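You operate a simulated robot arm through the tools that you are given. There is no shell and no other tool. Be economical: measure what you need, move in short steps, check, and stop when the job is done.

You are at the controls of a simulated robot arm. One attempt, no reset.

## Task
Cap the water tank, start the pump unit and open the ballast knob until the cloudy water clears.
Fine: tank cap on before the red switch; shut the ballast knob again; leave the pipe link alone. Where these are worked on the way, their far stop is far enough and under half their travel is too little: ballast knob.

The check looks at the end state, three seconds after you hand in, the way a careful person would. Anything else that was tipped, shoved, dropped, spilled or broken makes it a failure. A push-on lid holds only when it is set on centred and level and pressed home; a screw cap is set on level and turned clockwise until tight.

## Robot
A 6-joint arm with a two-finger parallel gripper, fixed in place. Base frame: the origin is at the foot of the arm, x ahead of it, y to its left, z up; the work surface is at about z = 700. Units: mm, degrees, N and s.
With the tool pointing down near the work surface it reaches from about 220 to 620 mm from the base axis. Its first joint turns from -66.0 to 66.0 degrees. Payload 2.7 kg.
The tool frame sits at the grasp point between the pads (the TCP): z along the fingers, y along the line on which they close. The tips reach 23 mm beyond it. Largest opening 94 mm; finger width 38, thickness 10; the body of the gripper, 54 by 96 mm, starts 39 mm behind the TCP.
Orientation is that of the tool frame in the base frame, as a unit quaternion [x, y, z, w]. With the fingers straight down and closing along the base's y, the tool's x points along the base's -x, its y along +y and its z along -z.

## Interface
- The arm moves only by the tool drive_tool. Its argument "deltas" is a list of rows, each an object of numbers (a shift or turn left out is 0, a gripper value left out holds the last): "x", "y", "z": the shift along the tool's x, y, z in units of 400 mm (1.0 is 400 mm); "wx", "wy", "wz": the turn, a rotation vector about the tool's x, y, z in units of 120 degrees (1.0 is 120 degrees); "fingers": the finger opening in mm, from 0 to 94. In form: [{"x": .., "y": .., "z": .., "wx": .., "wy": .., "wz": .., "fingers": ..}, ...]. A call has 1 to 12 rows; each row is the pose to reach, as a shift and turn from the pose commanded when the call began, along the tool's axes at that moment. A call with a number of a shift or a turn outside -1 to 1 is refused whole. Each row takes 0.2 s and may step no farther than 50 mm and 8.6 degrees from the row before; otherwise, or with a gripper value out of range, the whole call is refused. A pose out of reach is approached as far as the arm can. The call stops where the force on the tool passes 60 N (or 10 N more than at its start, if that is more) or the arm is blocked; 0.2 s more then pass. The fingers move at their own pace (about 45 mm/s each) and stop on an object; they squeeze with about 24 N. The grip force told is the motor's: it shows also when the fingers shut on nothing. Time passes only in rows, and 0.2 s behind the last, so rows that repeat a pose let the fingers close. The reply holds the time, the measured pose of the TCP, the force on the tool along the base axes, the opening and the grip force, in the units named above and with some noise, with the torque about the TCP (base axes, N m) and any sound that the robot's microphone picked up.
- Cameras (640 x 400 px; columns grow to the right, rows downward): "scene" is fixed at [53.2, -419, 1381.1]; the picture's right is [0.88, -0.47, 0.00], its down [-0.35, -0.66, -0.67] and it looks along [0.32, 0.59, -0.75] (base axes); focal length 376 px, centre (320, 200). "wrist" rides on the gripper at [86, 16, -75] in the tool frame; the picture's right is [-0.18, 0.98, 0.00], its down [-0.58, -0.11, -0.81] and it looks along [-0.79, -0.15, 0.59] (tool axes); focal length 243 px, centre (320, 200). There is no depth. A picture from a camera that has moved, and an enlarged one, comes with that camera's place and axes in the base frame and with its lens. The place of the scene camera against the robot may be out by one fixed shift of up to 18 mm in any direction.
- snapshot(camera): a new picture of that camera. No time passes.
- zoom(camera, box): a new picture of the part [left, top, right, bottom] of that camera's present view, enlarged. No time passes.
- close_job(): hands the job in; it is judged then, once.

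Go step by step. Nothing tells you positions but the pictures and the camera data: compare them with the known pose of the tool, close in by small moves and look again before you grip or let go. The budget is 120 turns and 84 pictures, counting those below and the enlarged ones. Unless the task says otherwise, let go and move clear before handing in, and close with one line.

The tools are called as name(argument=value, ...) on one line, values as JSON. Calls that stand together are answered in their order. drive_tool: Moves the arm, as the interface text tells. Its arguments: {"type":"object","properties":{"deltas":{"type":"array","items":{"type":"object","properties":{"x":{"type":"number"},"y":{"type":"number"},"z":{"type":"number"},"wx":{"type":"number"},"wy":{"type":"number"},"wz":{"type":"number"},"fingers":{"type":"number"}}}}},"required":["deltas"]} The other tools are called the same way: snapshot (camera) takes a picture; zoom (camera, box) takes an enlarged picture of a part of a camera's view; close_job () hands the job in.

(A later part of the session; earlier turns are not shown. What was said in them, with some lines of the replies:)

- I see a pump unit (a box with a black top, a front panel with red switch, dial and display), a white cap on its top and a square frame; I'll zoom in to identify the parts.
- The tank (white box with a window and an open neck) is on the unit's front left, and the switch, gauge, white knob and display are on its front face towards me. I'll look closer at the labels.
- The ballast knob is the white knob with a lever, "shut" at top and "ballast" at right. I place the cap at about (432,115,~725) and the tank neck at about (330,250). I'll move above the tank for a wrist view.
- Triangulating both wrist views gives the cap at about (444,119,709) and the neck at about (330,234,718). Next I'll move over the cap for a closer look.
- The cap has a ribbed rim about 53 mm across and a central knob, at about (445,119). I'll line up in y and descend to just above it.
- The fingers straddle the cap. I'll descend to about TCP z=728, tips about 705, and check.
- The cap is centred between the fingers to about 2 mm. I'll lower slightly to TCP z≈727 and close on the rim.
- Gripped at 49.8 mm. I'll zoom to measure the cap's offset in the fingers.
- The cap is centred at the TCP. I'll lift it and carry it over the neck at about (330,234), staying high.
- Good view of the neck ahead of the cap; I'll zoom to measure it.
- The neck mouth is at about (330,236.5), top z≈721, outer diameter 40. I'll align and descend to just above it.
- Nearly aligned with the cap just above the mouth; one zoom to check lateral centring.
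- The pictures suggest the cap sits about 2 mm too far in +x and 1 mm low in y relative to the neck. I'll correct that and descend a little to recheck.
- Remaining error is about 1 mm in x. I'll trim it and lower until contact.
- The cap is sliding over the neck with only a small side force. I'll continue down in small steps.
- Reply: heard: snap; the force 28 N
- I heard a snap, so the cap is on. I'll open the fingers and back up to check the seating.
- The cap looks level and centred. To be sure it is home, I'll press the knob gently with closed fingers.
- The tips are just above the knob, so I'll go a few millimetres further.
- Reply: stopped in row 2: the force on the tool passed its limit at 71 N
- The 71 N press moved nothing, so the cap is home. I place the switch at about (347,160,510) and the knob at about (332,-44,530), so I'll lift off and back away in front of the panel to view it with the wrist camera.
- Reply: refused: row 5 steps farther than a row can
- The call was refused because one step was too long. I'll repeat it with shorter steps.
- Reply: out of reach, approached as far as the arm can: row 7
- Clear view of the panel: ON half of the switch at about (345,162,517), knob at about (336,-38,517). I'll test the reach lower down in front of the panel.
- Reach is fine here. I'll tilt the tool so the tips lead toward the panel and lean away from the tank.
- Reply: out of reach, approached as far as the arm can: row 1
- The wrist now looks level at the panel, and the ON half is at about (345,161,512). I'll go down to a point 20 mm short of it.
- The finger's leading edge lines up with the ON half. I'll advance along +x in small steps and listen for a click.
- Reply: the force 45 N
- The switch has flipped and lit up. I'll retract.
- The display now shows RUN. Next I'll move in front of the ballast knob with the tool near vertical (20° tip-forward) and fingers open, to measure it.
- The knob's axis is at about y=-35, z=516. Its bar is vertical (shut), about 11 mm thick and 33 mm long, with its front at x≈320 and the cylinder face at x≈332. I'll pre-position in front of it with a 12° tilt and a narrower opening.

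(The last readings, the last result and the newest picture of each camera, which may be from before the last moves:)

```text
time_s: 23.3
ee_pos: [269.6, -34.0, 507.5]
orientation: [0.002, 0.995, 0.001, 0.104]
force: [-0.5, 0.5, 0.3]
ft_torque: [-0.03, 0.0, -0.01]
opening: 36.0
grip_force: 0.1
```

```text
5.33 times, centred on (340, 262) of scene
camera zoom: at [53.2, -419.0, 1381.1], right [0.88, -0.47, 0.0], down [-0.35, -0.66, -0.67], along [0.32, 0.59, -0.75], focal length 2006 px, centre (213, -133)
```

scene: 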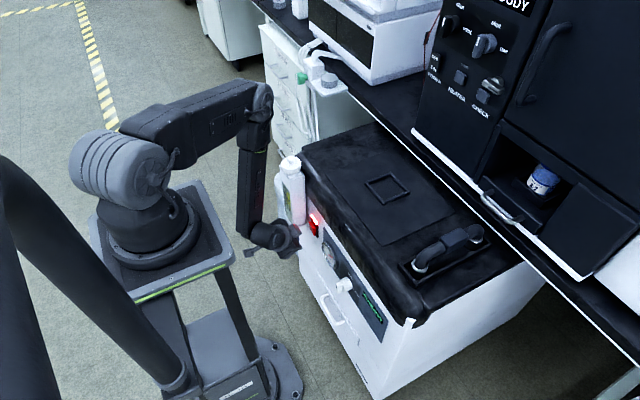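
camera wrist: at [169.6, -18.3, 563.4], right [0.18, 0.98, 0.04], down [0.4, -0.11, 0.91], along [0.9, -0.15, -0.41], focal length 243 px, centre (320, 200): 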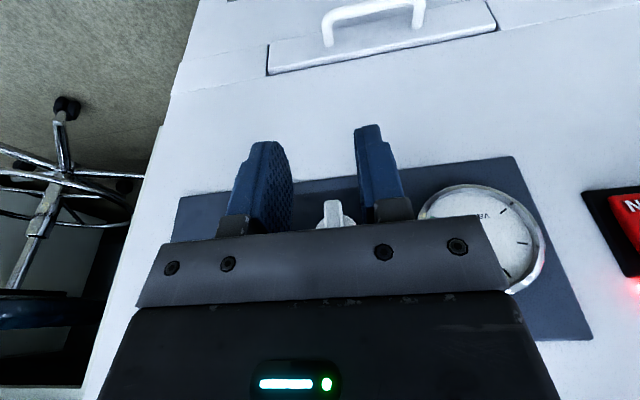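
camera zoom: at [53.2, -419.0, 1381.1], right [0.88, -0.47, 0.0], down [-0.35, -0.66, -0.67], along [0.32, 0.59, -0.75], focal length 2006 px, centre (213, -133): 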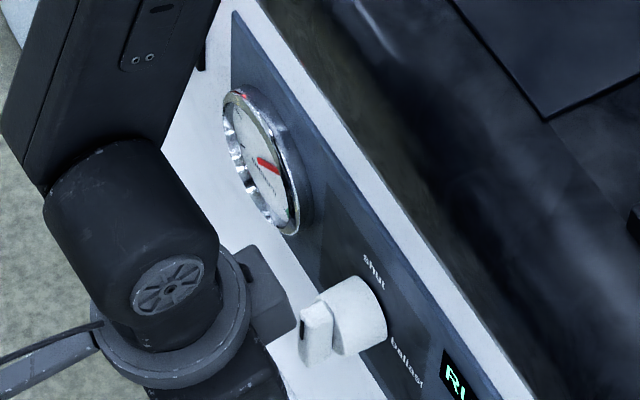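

Alignment matches prediction. I'll advance about 39 mm so the finger edges straddle the bar.

drive_tool(deltas=[{"x": -0.04, "y": -0.0025, "z": 0.0085}, {"x": -0.075, "y": -0.0025, "z": 0.016}, {"x": -0.0966, "y": -0.0025, "z": 0.0205}])

snapshot(camera="wrist")

zoom(camera="scene", box=[280, 225, 400, 300])

```text
time_s: 24.1
ee_pos: [306.7, -36.3, 507.3]
orientation: [0.0, 0.995, 0.0, 0.105]
force: [0.6, -0.4, -0.1]
ft_torque: [-0.03, -0.02, -0.01]
opening: 35.8
grip_force: 0.1
```

```text
37 pictures are left
camera wrist: at [206.7, -20.6, 561.6], right [0.18, 0.98, 0.04], down [0.4, -0.11, 0.91], along [0.9, -0.15, -0.41], focal length 243 px, centre (320, 200)
```

wrist: 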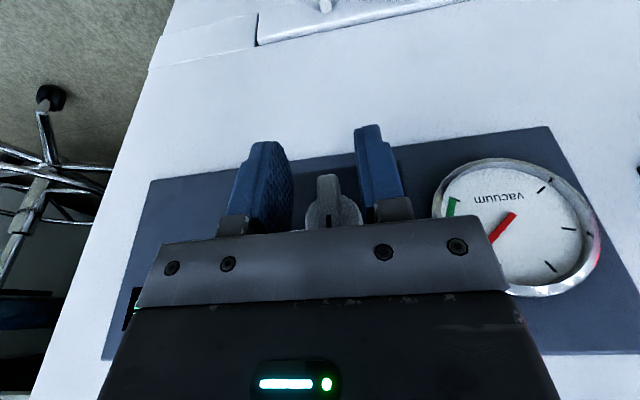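

```text
5.33 times, centred on (340, 262) of scene
camera zoom: at [53.2, -419.0, 1381.1], right [0.88, -0.47, 0.0], down [-0.35, -0.66, -0.67], along [0.32, 0.59, -0.75], focal length 2006 px, centre (213, -133)
```

zoom: 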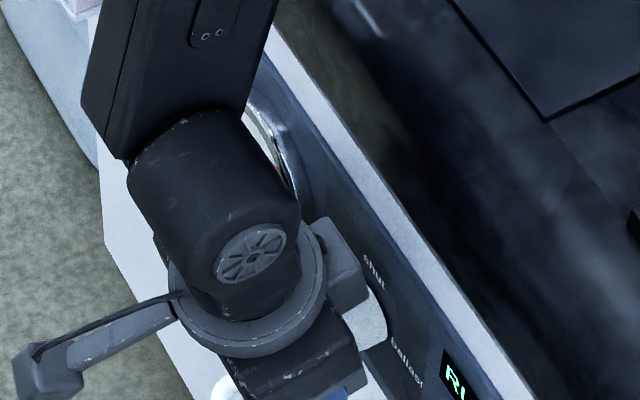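

The fingers straddle the bar. I'll nudge 2.5 mm further and close.

drive_tool(deltas=[{"x": -0.006, "z": 0.0013}, {"x": -0.006, "z": 0.0013, "fingers": 20}, {"x": -0.006, "z": 0.0013, "fingers": 5}, {"x": -0.006, "z": 0.0013, "fingers": 5}, {"x": -0.006, "z": 0.0013, "fingers": 5}])

zoom(camera="wrist", box=[220, 110, 440, 250])

```text
time_s: 25.3
ee_pos: [309.6, -36.0, 506.2]
orientation: [-0.001, 0.995, 0.0, 0.104]
force: [-0.6, 19.9, -1.4]
ft_torque: [-0.17, 0.35, 0.23]
opening: 14.1
grip_force: 10.2
```

```text
2.86 times, centred on (330, 180) of wrist
camera zoom: at [209.8, -20.0, 561.6], right [0.18, 0.98, 0.04], down [0.4, -0.11, 0.91], along [0.9, -0.15, -0.41], focal length 693 px, centre (291, 257)
```

zoom: 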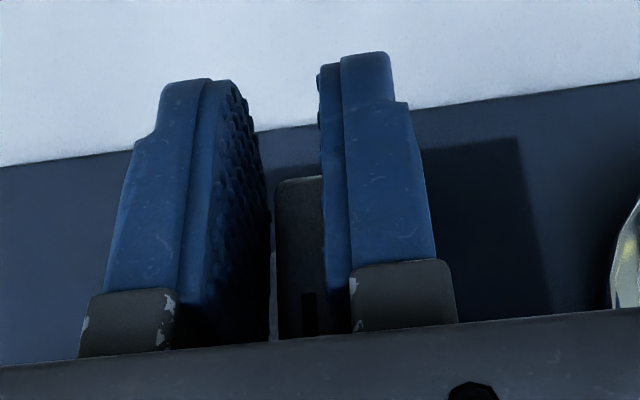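

The +y finger touched first, so I'll shift about 1.8 mm in +y and finish closing.

drive_tool(deltas=[{"y": 0.0045, "fingers": 5}, {"y": 0.0045, "fingers": 5}, {"y": 0.0045, "fingers": 5}])

zoom(camera="wrist", box=[220, 110, 440, 250])

```text
time_s: 26.1
ee_pos: [308.6, -34.8, 506.6]
orientation: [0.001, 0.995, 0.0, 0.104]
force: [-2.9, 11.4, 12.1]
ft_torque: [-0.09, -0.21, 0.31]
opening: 12.0
grip_force: 44.5
```

```text
2.86 times, centred on (330, 180) of wrist
camera zoom: at [209.8, -18.8, 561.4], right [0.18, 0.98, 0.04], down [0.4, -0.11, 0.91], along [0.9, -0.15, -0.41], focal length 693 px, centre (291, 257)
```

zoom: 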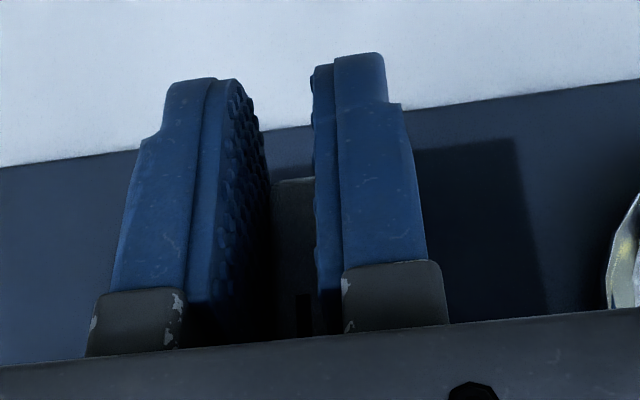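

The bar is gripped at 12 mm. I'll start turning clockwise about the knob axis, top toward "ballast" (-y), for the first 32°.

drive_tool(deltas=[{"y": 0.005, "z": -0.0002, "wx": -0.0652, "wz": 0.0139}, {"x": -0.0002, "y": 0.008, "z": -0.0009, "wx": -0.1304, "wz": 0.0277}, {"x": -0.0004, "y": 0.011, "z": -0.0019, "wx": -0.1956, "wz": 0.0416}, {"x": -0.0007, "y": 0.014, "z": -0.0033, "wx": -0.2608, "wz": 0.0555}])

snapshot(camera="wrist")

snapshot(camera="scene")

```text
time_s: 27.1
ee_pos: [309.5, -31.0, 507.9]
orientation: [0.029, 0.956, 0.275, 0.1]
force: [-12.4, -0.2, 18.2]
ft_torque: [-0.12, -1.18, -0.19]
opening: 11.6
grip_force: 44.6
```

```text
33 pictures are left
camera wrist: at [209.6, -45.7, 563.1], right [0.18, 0.81, 0.56], down [0.4, -0.58, 0.71], along [0.9, 0.09, -0.43], focal length 243 px, centre (320, 200)
```

wrist: 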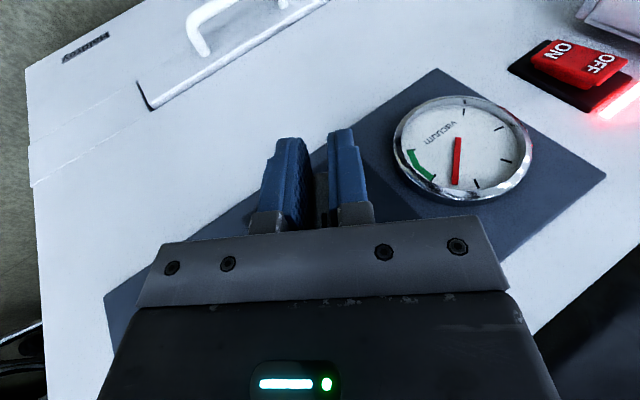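

```text
32 pictures are left
```

scene: 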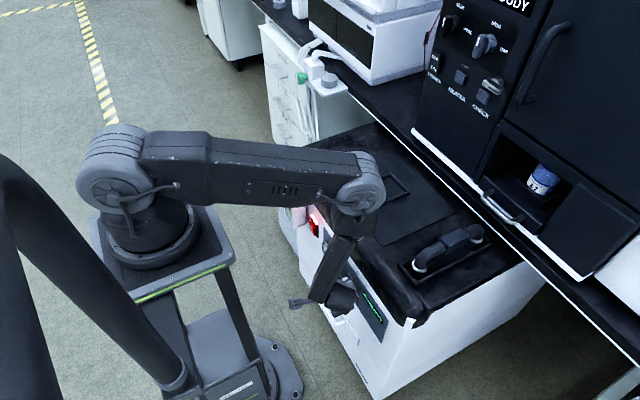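

The knob is turning with the grip. I'll check forearm clearance to the black top before going on.

zoom(camera="scene", box=[264, 140, 424, 340])

```text
2.00 times, centred on (344, 240) of scene
camera zoom: at [52.8, -419.0, 1381.1], right [0.88, -0.47, 0.0], down [-0.35, -0.66, -0.67], along [0.32, 0.59, -0.75], focal length 752 px, centre (272, 120)
```

zoom: 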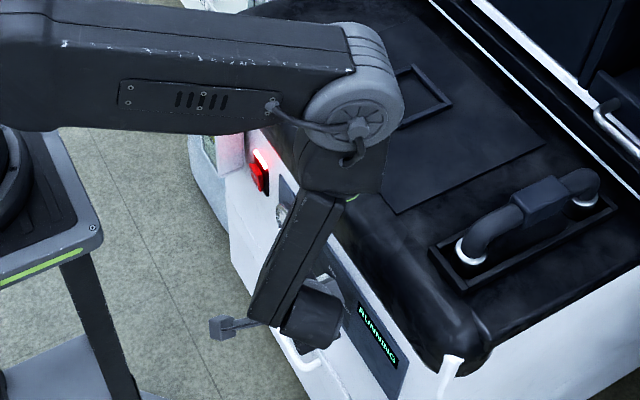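

The forearm is clear. I'll continue turning to about 62°.

drive_tool(deltas=[{"x": -0.0002, "y": 0.0035, "z": -0.001, "wx": -0.0652, "wz": 0.0139}, {"x": -0.0004, "y": 0.007, "z": -0.002, "wx": -0.1304, "wz": 0.0277}, {"x": -0.0007, "y": 0.01, "z": -0.0034, "wx": -0.1956, "wz": 0.0416}, {"x": -0.0009, "y": 0.0122, "z": -0.0044, "wx": -0.2445, "wz": 0.052}])

zoom(camera="scene", box=[264, 140, 424, 340])

snapshot(camera="wrist")

```text
time_s: 28.1
ee_pos: [310.2, -27.1, 511.0]
orientation: [0.056, 0.853, 0.512, 0.088]
force: [-31.2, -24.6, -0.6]
ft_torque: [0.09, -0.33, -0.31]
opening: 11.8
grip_force: 45.1
```

```text
2.00 times, centred on (344, 240) of scene
camera zoom: at [52.8, -419.4, 1381.0], right [0.88, -0.47, 0.0], down [-0.35, -0.66, -0.67], along [0.32, 0.59, -0.75], focal length 752 px, centre (272, 120)
```

zoom: 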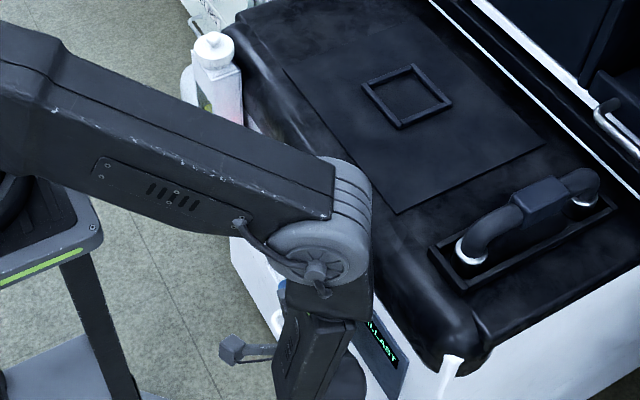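

```text
29 pictures are left
camera wrist: at [209.8, -67.8, 551.7], right [0.18, 0.43, 0.89], down [0.4, -0.85, 0.33], along [0.9, 0.3, -0.33], focal length 243 px, centre (320, 200)
```

wrist: 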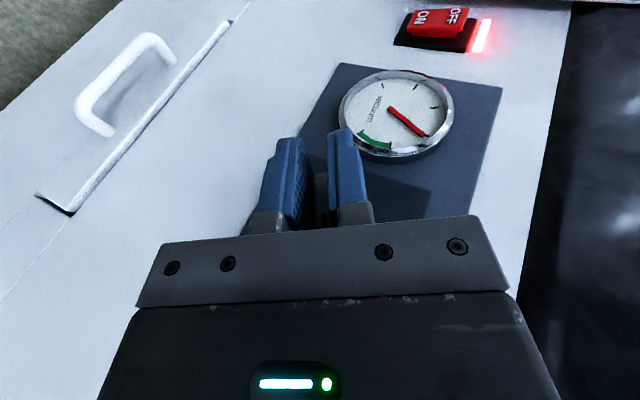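

The display has changed to BALLAST. I'll ease the side load, turn another 10°, and wait while watching the tank water.

drive_tool(deltas=[{"x": 0.0025, "y": 0.001, "z": -0.0029, "wx": -0.041, "wz": 0.0087}, {"x": 0.0025, "y": 0.0027, "z": -0.0031, "wx": -0.0815, "wz": 0.0173}, {"x": 0.0025, "y": 0.0027, "z": -0.0031, "wx": -0.0815, "wz": 0.0173}, {"x": 0.0025, "y": 0.0027, "z": -0.0031, "wx": -0.0815, "wz": 0.0173}, {"x": 0.0025, "y": 0.0027, "z": -0.0031, "wx": -0.0815, "wz": 0.0173}, {"x": 0.0025, "y": 0.0027, "z": -0.0031, "wx": -0.0815, "wz": 0.0173}, {"x": 0.0025, "y": 0.0027, "z": -0.0031, "wx": -0.0815, "wz": 0.0173}, {"x": 0.0025, "y": 0.0027, "z": -0.0031, "wx": -0.0815, "wz": 0.0173}])

zoom(camera="scene", box=[264, 150, 344, 210])

snapshot(camera="wrist")

```text
time_s: 29.9
ee_pos: [309.4, -26.3, 512.3]
orientation: [0.061, 0.806, 0.583, 0.084]
force: [13.3, 23.9, -35.5]
ft_torque: [0.22, 0.36, 0.76]
opening: 12.1
grip_force: 45.6
```

```text
6.67 times, centred on (304, 180) of scene
camera zoom: at [53.7, -418.8, 1381.1], right [0.88, -0.47, 0.0], down [-0.35, -0.66, -0.67], along [0.32, 0.59, -0.75], focal length 2507 px, centre (427, 333)
```

zoom: 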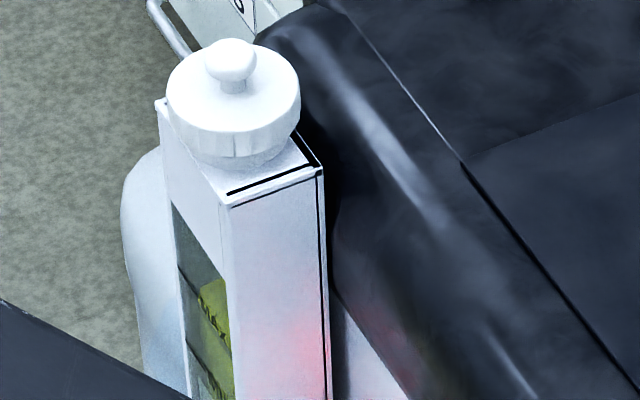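

```text
27 pictures are left
camera wrist: at [209.6, -74.2, 545.8], right [0.18, 0.27, 0.95], down [0.4, -0.9, 0.18], along [0.9, 0.35, -0.27], focal length 243 px, centre (320, 200)
```

wrist: 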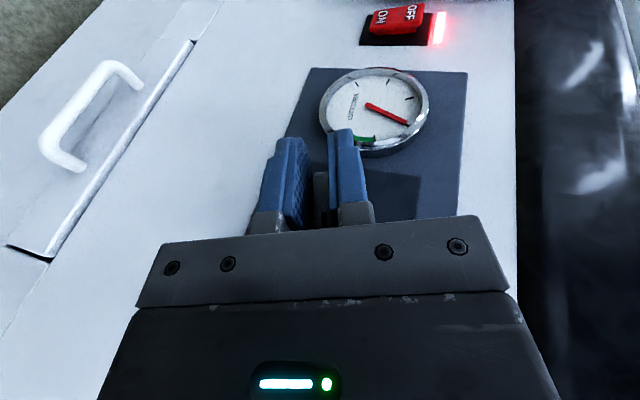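

The knob is at about 72°, but the water still looks yellow-green. I'll ease the load slightly and wait.

drive_tool(deltas=[{"x": -0.0004, "y": -0.0015, "z": 0.0019}, {"x": -0.0004, "y": -0.0015, "z": 0.0019}, {"x": -0.0004, "y": -0.0015, "z": 0.0019}, {"x": -0.0004, "y": -0.0015, "z": 0.0019}, {"x": -0.0004, "y": -0.0015, "z": 0.0019}, {"x": -0.0004, "y": -0.0015, "z": 0.0019}, {"x": -0.0004, "y": -0.0015, "z": 0.0019}, {"x": -0.0004, "y": -0.0015, "z": 0.0019}, {"x": -0.0004, "y": -0.0015, "z": 0.0019}, {"x": -0.0004, "y": -0.0015, "z": 0.0019}, {"x": -0.0004, "y": -0.0015, "z": 0.0019}, {"x": -0.0004, "y": -0.0015, "z": 0.0019}])

zoom(camera="scene", box=[264, 150, 344, 210])

```text
time_s: 32.5
ee_pos: [309.0, -26.4, 511.9]
orientation: [0.061, 0.804, 0.585, 0.086]
force: [-31.0, -18.1, 8.2]
ft_torque: [-0.02, -0.18, -0.49]
opening: 12.2
grip_force: 44.9
```

```text
6.67 times, centred on (304, 180) of scene
camera zoom: at [52.7, -419.3, 1381.0], right [0.88, -0.47, 0.0], down [-0.35, -0.66, -0.67], along [0.32, 0.59, -0.75], focal length 2507 px, centre (427, 333)
```

zoom: 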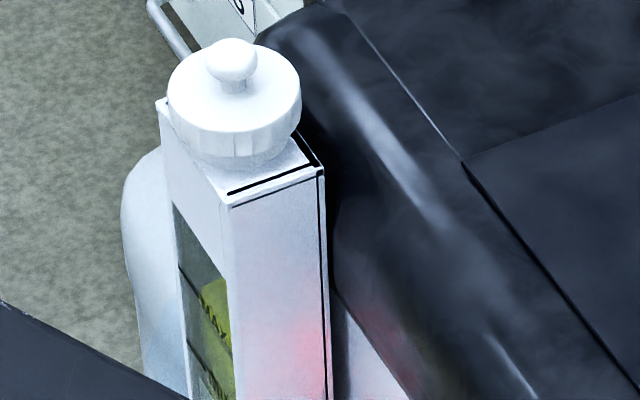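

There is no obvious change yet; I'll wait longer.

drive_tool(deltas=[{"x": 0.001}, {"x": 0.001}, {"x": 0.001}, {"x": 0.001}, {"x": 0.001}, {"x": 0.001}, {"x": 0.001}, {"x": 0.001}, {"x": 0.001}, {"x": 0.001}, {"x": 0.001}, {"x": 0.001}])

drive_tool(deltas=[{"x": 0}, {"x": 0}, {"x": 0}, {"x": 0}, {"x": 0}, {"x": 0}, {"x": 0}, {"x": 0}, {"x": 0}, {"x": 0}, {"x": 0}, {"x": 0}])

zoom(camera="scene", box=[264, 150, 344, 210])

snapshot(camera="scene")

```text
time_s: 35.1
ee_pos: [309.6, -26.6, 512.1]
orientation: [0.062, 0.804, 0.585, 0.085]
force: [-3.1, 9.6, 12.5]
ft_torque: [-0.06, -0.49, -0.87]
opening: 11.9
grip_force: 44.9
```

```text
time_s: 37.7
ee_pos: [310.8, -26.7, 511.9]
orientation: [0.061, 0.804, 0.585, 0.085]
force: [7.3, 14.8, 14.2]
ft_torque: [-0.13, -0.12, 0.27]
opening: 11.9
grip_force: 45.4
```

```text
6.67 times, centred on (304, 180) of scene
camera zoom: at [53.2, -418.8, 1381.1], right [0.88, -0.47, 0.0], down [-0.35, -0.66, -0.67], along [0.32, 0.59, -0.75], focal length 2507 px, centre (427, 333)
```

zoom: 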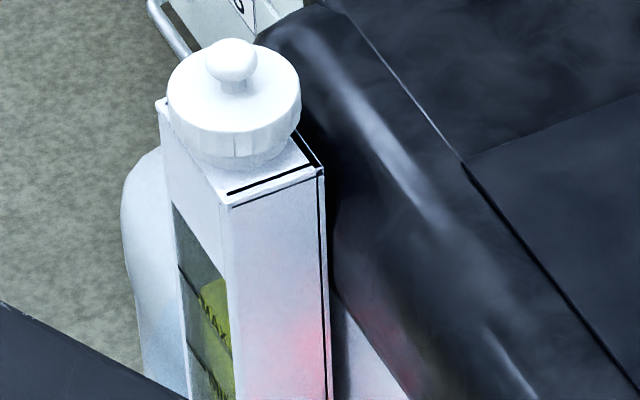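

```text
24 pictures are left
```

scene: 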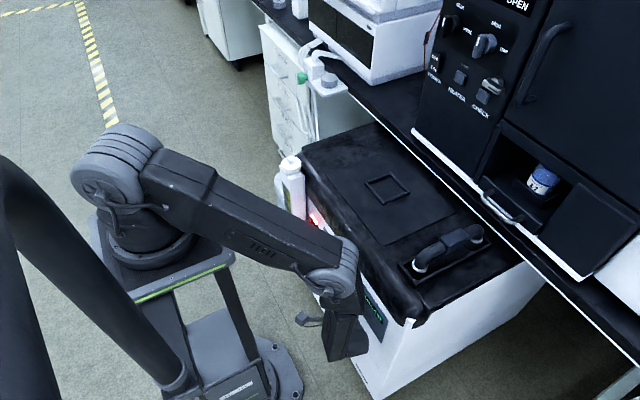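

I'll zoom on the display and on the tank window at higher magnification.

zoom(camera="scene", box=[355, 280, 403, 330])

zoom(camera="scene", box=[276, 170, 308, 215])

```text
8.00 times, centred on (379, 305) of scene
camera zoom: at [53.2, -418.8, 1381.1], right [0.88, -0.47, 0.0], down [-0.35, -0.66, -0.67], along [0.32, 0.59, -0.75], focal length 3008 px, centre (-152, -640)
```

zoom: 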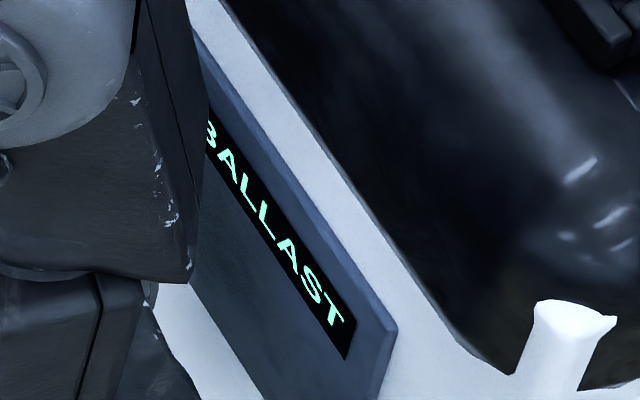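

```text
8.89 times, centred on (292, 192) of scene
camera zoom: at [53.2, -418.8, 1381.1], right [0.88, -0.47, 0.0], down [-0.35, -0.66, -0.67], along [0.32, 0.59, -0.75], focal length 3342 px, centre (569, 267)
```

zoom: 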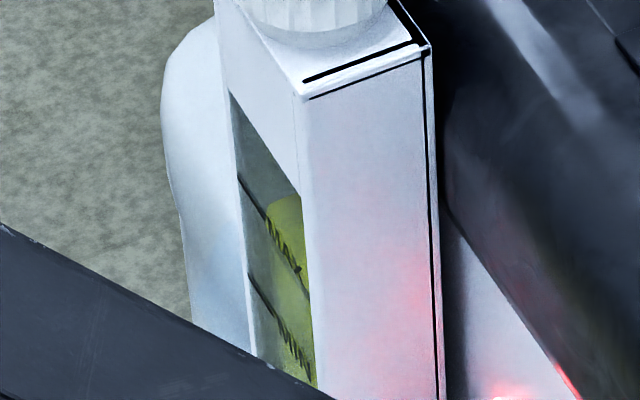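

The display confirms BALLAST. I'll keep waiting and compare the water.

drive_tool(deltas=[{"x": 0}, {"x": 0}, {"x": 0}, {"x": 0}, {"x": 0}, {"x": 0}, {"x": 0}, {"x": 0}, {"x": 0}, {"x": 0}, {"x": 0}, {"x": 0}])

drive_tool(deltas=[{"x": 0}, {"x": 0}, {"x": 0}, {"x": 0}, {"x": 0}, {"x": 0}, {"x": 0}, {"x": 0}, {"x": 0}, {"x": 0}, {"x": 0}, {"x": 0}])

drive_tool(deltas=[{"x": 0}, {"x": 0}, {"x": 0}, {"x": 0}, {"x": 0}, {"x": 0}, {"x": 0}, {"x": 0}, {"x": 0}, {"x": 0}, {"x": 0}, {"x": 0}])

zoom(camera="scene", box=[276, 170, 308, 215])

```text
time_s: 40.3
ee_pos: [309.3, -27.4, 512.5]
orientation: [0.062, 0.804, 0.585, 0.085]
force: [9.6, 14.3, 14.6]
ft_torque: [-0.14, 0.07, 0.95]
opening: 12.0
grip_force: 44.8
```

```text
time_s: 42.9
ee_pos: [310.8, -27.0, 512.3]
orientation: [0.061, 0.804, 0.586, 0.086]
force: [11.1, 15.0, 13.8]
ft_torque: [-0.18, 0.01, 0.72]
opening: 11.7
grip_force: 45.2
```

```text
time_s: 45.5
ee_pos: [310.4, -27.7, 512.4]
orientation: [0.062, 0.804, 0.586, 0.085]
force: [9.8, 15.5, 14.1]
ft_torque: [-0.17, -0.17, 0.25]
opening: 11.9
grip_force: 45.0
```

```text
8.89 times, centred on (292, 192) of scene
camera zoom: at [53.2, -418.8, 1381.1], right [0.88, -0.47, 0.0], down [-0.35, -0.66, -0.67], along [0.32, 0.59, -0.75], focal length 3342 px, centre (569, 267)
```

zoom: 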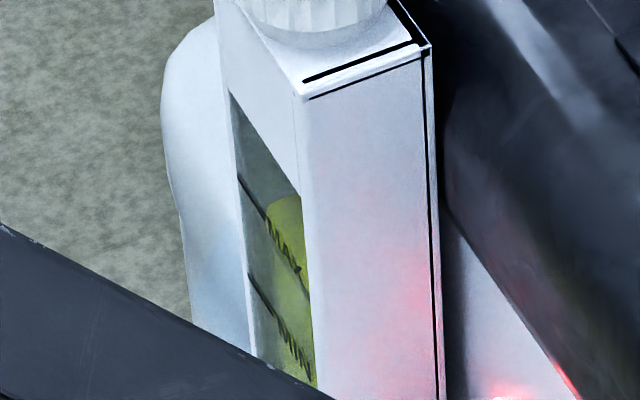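

The water has looked steady for several seconds. I'll give it some more time open before shutting.

drive_tool(deltas=[{"x": 0}, {"x": 0}, {"x": 0}, {"x": 0}, {"x": 0}, {"x": 0}, {"x": 0}, {"x": 0}, {"x": 0}, {"x": 0}, {"x": 0}, {"x": 0}])

drive_tool(deltas=[{"x": 0}, {"x": 0}, {"x": 0}, {"x": 0}, {"x": 0}, {"x": 0}, {"x": 0}, {"x": 0}, {"x": 0}, {"x": 0}, {"x": 0}, {"x": 0}])

drive_tool(deltas=[{"x": 0}, {"x": 0}, {"x": 0}, {"x": 0}, {"x": 0}, {"x": 0}, {"x": 0}, {"x": 0}, {"x": 0}, {"x": 0}, {"x": 0}, {"x": 0}])

snapshot(camera="wrist")

```text
time_s: 48.1
ee_pos: [309.4, -26.6, 511.2]
orientation: [0.062, 0.804, 0.585, 0.084]
force: [9.7, 14.5, 14.5]
ft_torque: [-0.12, -0.22, 0.04]
opening: 12.1
grip_force: 44.8
```

```text
time_s: 50.7
ee_pos: [309.3, -26.9, 512.1]
orientation: [0.062, 0.804, 0.586, 0.085]
force: [9.6, 14.1, 14.3]
ft_torque: [-0.14, -0.21, 0.1]
opening: 12.1
grip_force: 44.4
```

```text
time_s: 53.3
ee_pos: [311.1, -27.4, 511.7]
orientation: [0.062, 0.804, 0.585, 0.086]
force: [8.8, 12.8, 15.0]
ft_torque: [-0.17, -0.16, 0.23]
opening: 12.0
grip_force: 45.2
```

```text
20 pictures are left
camera wrist: at [209.9, -74.1, 545.1], right [0.18, 0.27, 0.95], down [0.4, -0.9, 0.18], along [0.9, 0.35, -0.27], focal length 243 px, centre (320, 200)
```

wrist: 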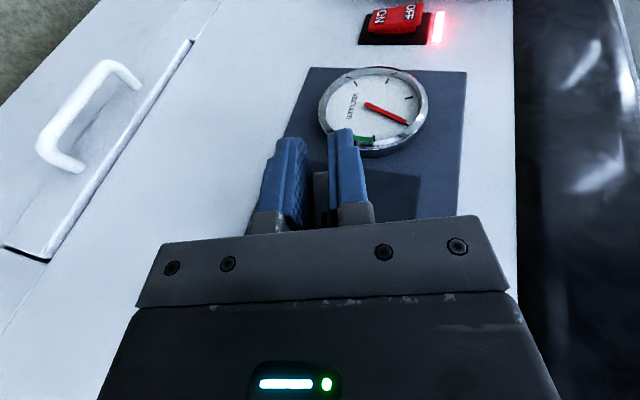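

Now I'll turn the knob back toward shut, the first 40°.

drive_tool(deltas=[{"y": -0.0031, "z": -0.0002, "wx": 0.0652, "wz": -0.0139}, {"x": -0.0002, "y": -0.0062, "z": -0.0009, "wx": 0.1304, "wz": -0.0277}, {"x": -0.0004, "y": -0.0092, "z": -0.0019, "wx": 0.1956, "wz": -0.0416}, {"x": -0.0007, "y": -0.0119, "z": -0.0033, "wx": 0.2608, "wz": -0.0555}, {"x": -0.0011, "y": -0.0145, "z": -0.0051, "wx": 0.326, "wz": -0.0693}])

```text
time_s: 54.5
ee_pos: [309.9, -29.8, 507.9]
orientation: [0.029, 0.956, 0.274, 0.1]
force: [4.5, 9.6, 3.7]
ft_torque: [-0.09, -0.88, -0.56]
opening: 11.9
grip_force: 44.9
```

Forces are low. I'll turn the remaining 32° plus 3° to seat the knob at the shut stop.

drive_tool(deltas=[{"y": -0.0031, "z": -0.0002, "wx": 0.0652, "wz": -0.0139}, {"x": -0.0002, "y": -0.0062, "z": -0.0009, "wx": 0.1304, "wz": -0.0277}, {"x": -0.0004, "y": -0.0092, "z": -0.0019, "wx": 0.1956, "wz": -0.0416}, {"x": -0.0007, "y": -0.0119, "z": -0.0033, "wx": 0.2608, "wz": -0.0555}, {"x": -0.0008, "y": -0.0129, "z": -0.0039, "wx": 0.2852, "wz": -0.0607}])

zoom(camera="scene", box=[300, 200, 420, 330])

```text
time_s: 55.7
ee_pos: [308.4, -35.9, 506.1]
orientation: [-0.002, 0.994, -0.026, 0.104]
force: [-4.7, -11.8, 35.0]
ft_torque: [1.98, -0.06, 0.07]
opening: 13.2
grip_force: 45.1
```

```text
3.08 times, centred on (360, 265) of scene
camera zoom: at [52.8, -419.2, 1381.0], right [0.88, -0.47, 0.0], down [-0.35, -0.66, -0.67], along [0.32, 0.59, -0.75], focal length 1157 px, centre (197, 0)
```

zoom: 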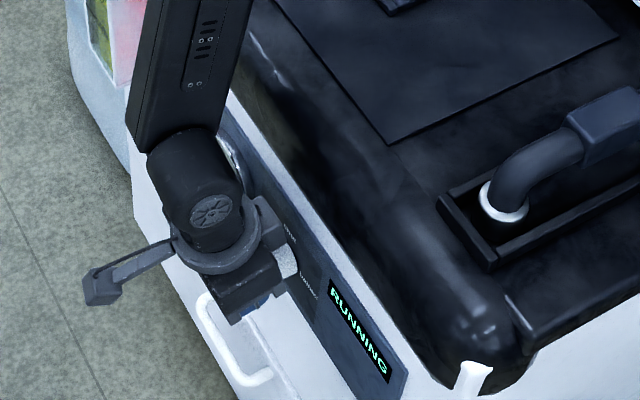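

The knob is at the shut stop and the display reads RUNNING. I'll release, back off and look at the knob and tank.

drive_tool(deltas=[{"wx": -0.02, "fingers": 24}, {"wx": -0.02, "fingers": 36}, {"wx": -0.02, "fingers": 36}, {"x": 0.08, "z": -0.017, "wx": -0.02}, {"x": 0.13, "z": -0.06, "wx": -0.02}, {"x": 0.13, "y": 0.06, "z": -0.16, "wx": -0.02}])

snapshot(camera="wrist")

```text
time_s: 57.1
ee_pos: [245.7, -6.7, 558.1]
orientation: [-0.004, 0.995, -0.005, 0.104]
force: [0.4, 0.1, 0.6]
ft_torque: [-0.03, -0.02, -0.02]
opening: 36.2
grip_force: 0.1
```

```text
18 pictures are left
camera wrist: at [145.6, 9.9, 613.5], right [0.17, 0.98, 0.03], down [0.4, -0.1, 0.91], along [0.9, -0.15, -0.41], focal length 243 px, centre (320, 200)
```

wrist: 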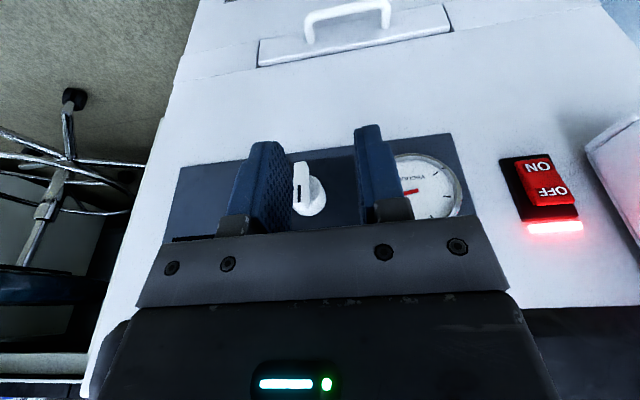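

The knob looks vertical, i.e. shut. Next I'll move up and left to inspect the tank window.

drive_tool(deltas=[{"x": -0.01, "y": 0.067, "z": -0.05}, {"x": -0.03, "y": 0.134, "z": -0.1}, {"x": -0.05, "y": 0.2, "z": -0.15}, {"x": -0.067, "y": 0.2675, "z": -0.195}])

snapshot(camera="wrist")

zoom(camera="scene", box=[222, 150, 382, 350])

```text
time_s: 58.1
ee_pos: [253.7, 99.4, 636.7]
orientation: [-0.004, 0.994, -0.005, 0.105]
force: [-0.8, 0.7, 0.4]
ft_torque: [-0.04, -0.01, -0.01]
opening: 36.2
grip_force: 0.0
```

```text
17 pictures are left
camera wrist: at [153.7, 115.0, 691.9], right [0.17, 0.98, 0.03], down [0.4, -0.1, 0.91], along [0.9, -0.15, -0.41], focal length 243 px, centre (320, 200)
```

wrist: 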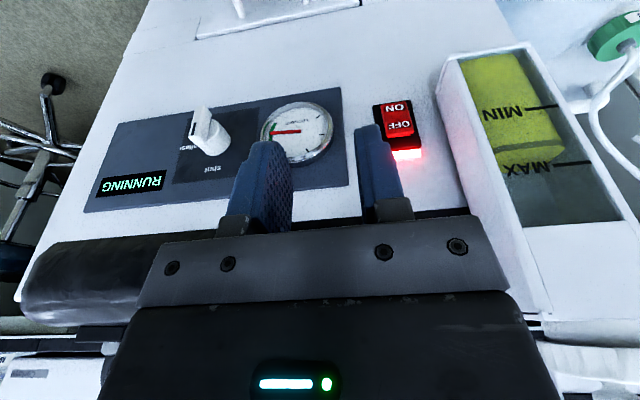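

```text
2.00 times, centred on (302, 250) of scene
camera zoom: at [53.2, -419.1, 1381.1], right [0.88, -0.47, 0.0], down [-0.35, -0.66, -0.67], along [0.32, 0.59, -0.75], focal length 752 px, centre (356, 100)
```

zoom: 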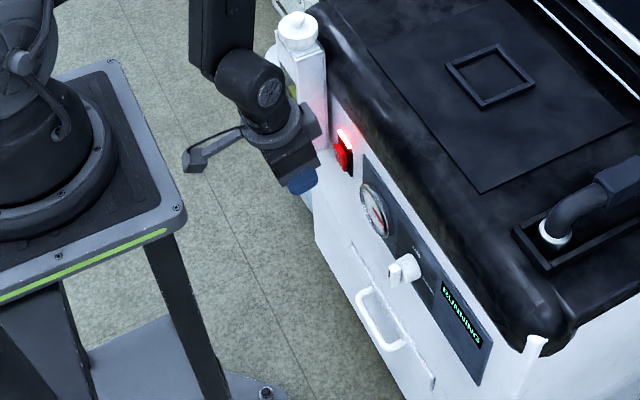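

The grey milky layer below MIN is gone and the column is clear yellow throughout. I'll verify the knob angle with a zoom.

zoom(camera="wrist", box=[160, 80, 280, 200])

zoom(camera="wrist", box=[440, 30, 640, 240])

zoom(camera="scene", box=[320, 255, 400, 305])

```text
3.33 times, centred on (220, 140) of wrist
camera zoom: at [153.7, 115.0, 691.9], right [0.17, 0.98, 0.03], down [0.4, -0.1, 0.91], along [0.9, -0.15, -0.41], focal length 809 px, centre (653, 400)
```

zoom: 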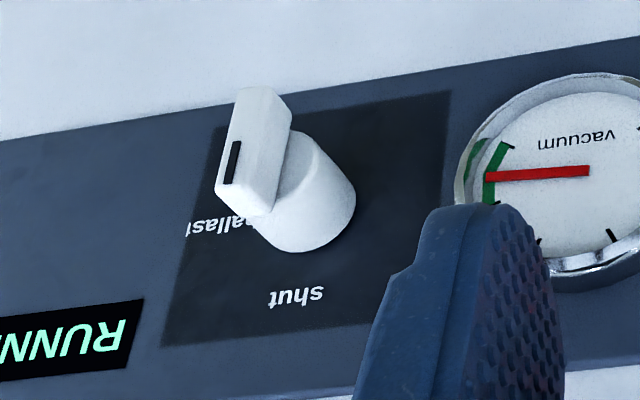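

```text
1.90 times, centred on (540, 135) of wrist
camera zoom: at [153.7, 115.0, 691.9], right [0.17, 0.98, 0.03], down [0.4, -0.1, 0.91], along [0.9, -0.15, -0.41], focal length 462 px, centre (-99, 324)
```

zoom: 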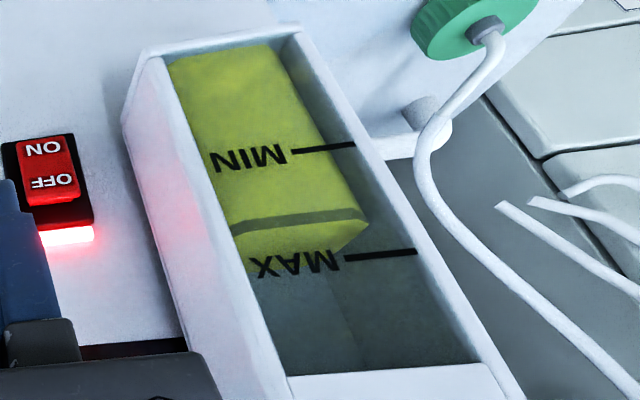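

```text
8.00 times, centred on (360, 280) of scene
camera zoom: at [53.2, -419.1, 1381.1], right [0.88, -0.47, 0.0], down [-0.35, -0.66, -0.67], along [0.32, 0.59, -0.75], focal length 3008 px, centre (0, -440)
```

zoom: 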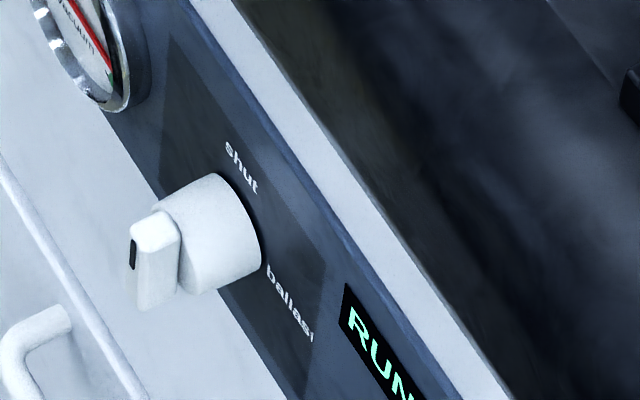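

The cap is seated, the switch is on, the water is clear, and the knob is back in the same shut position as at the start. The pipe link is untouched and the arm is clear, so I'm handing in.

close_job()

```text
The job is handed in.
```

I capped the tank, started the pump, opened the ballast knob until the water cleared and shut it again, leaving the pipe link untouched; the job is handed in.
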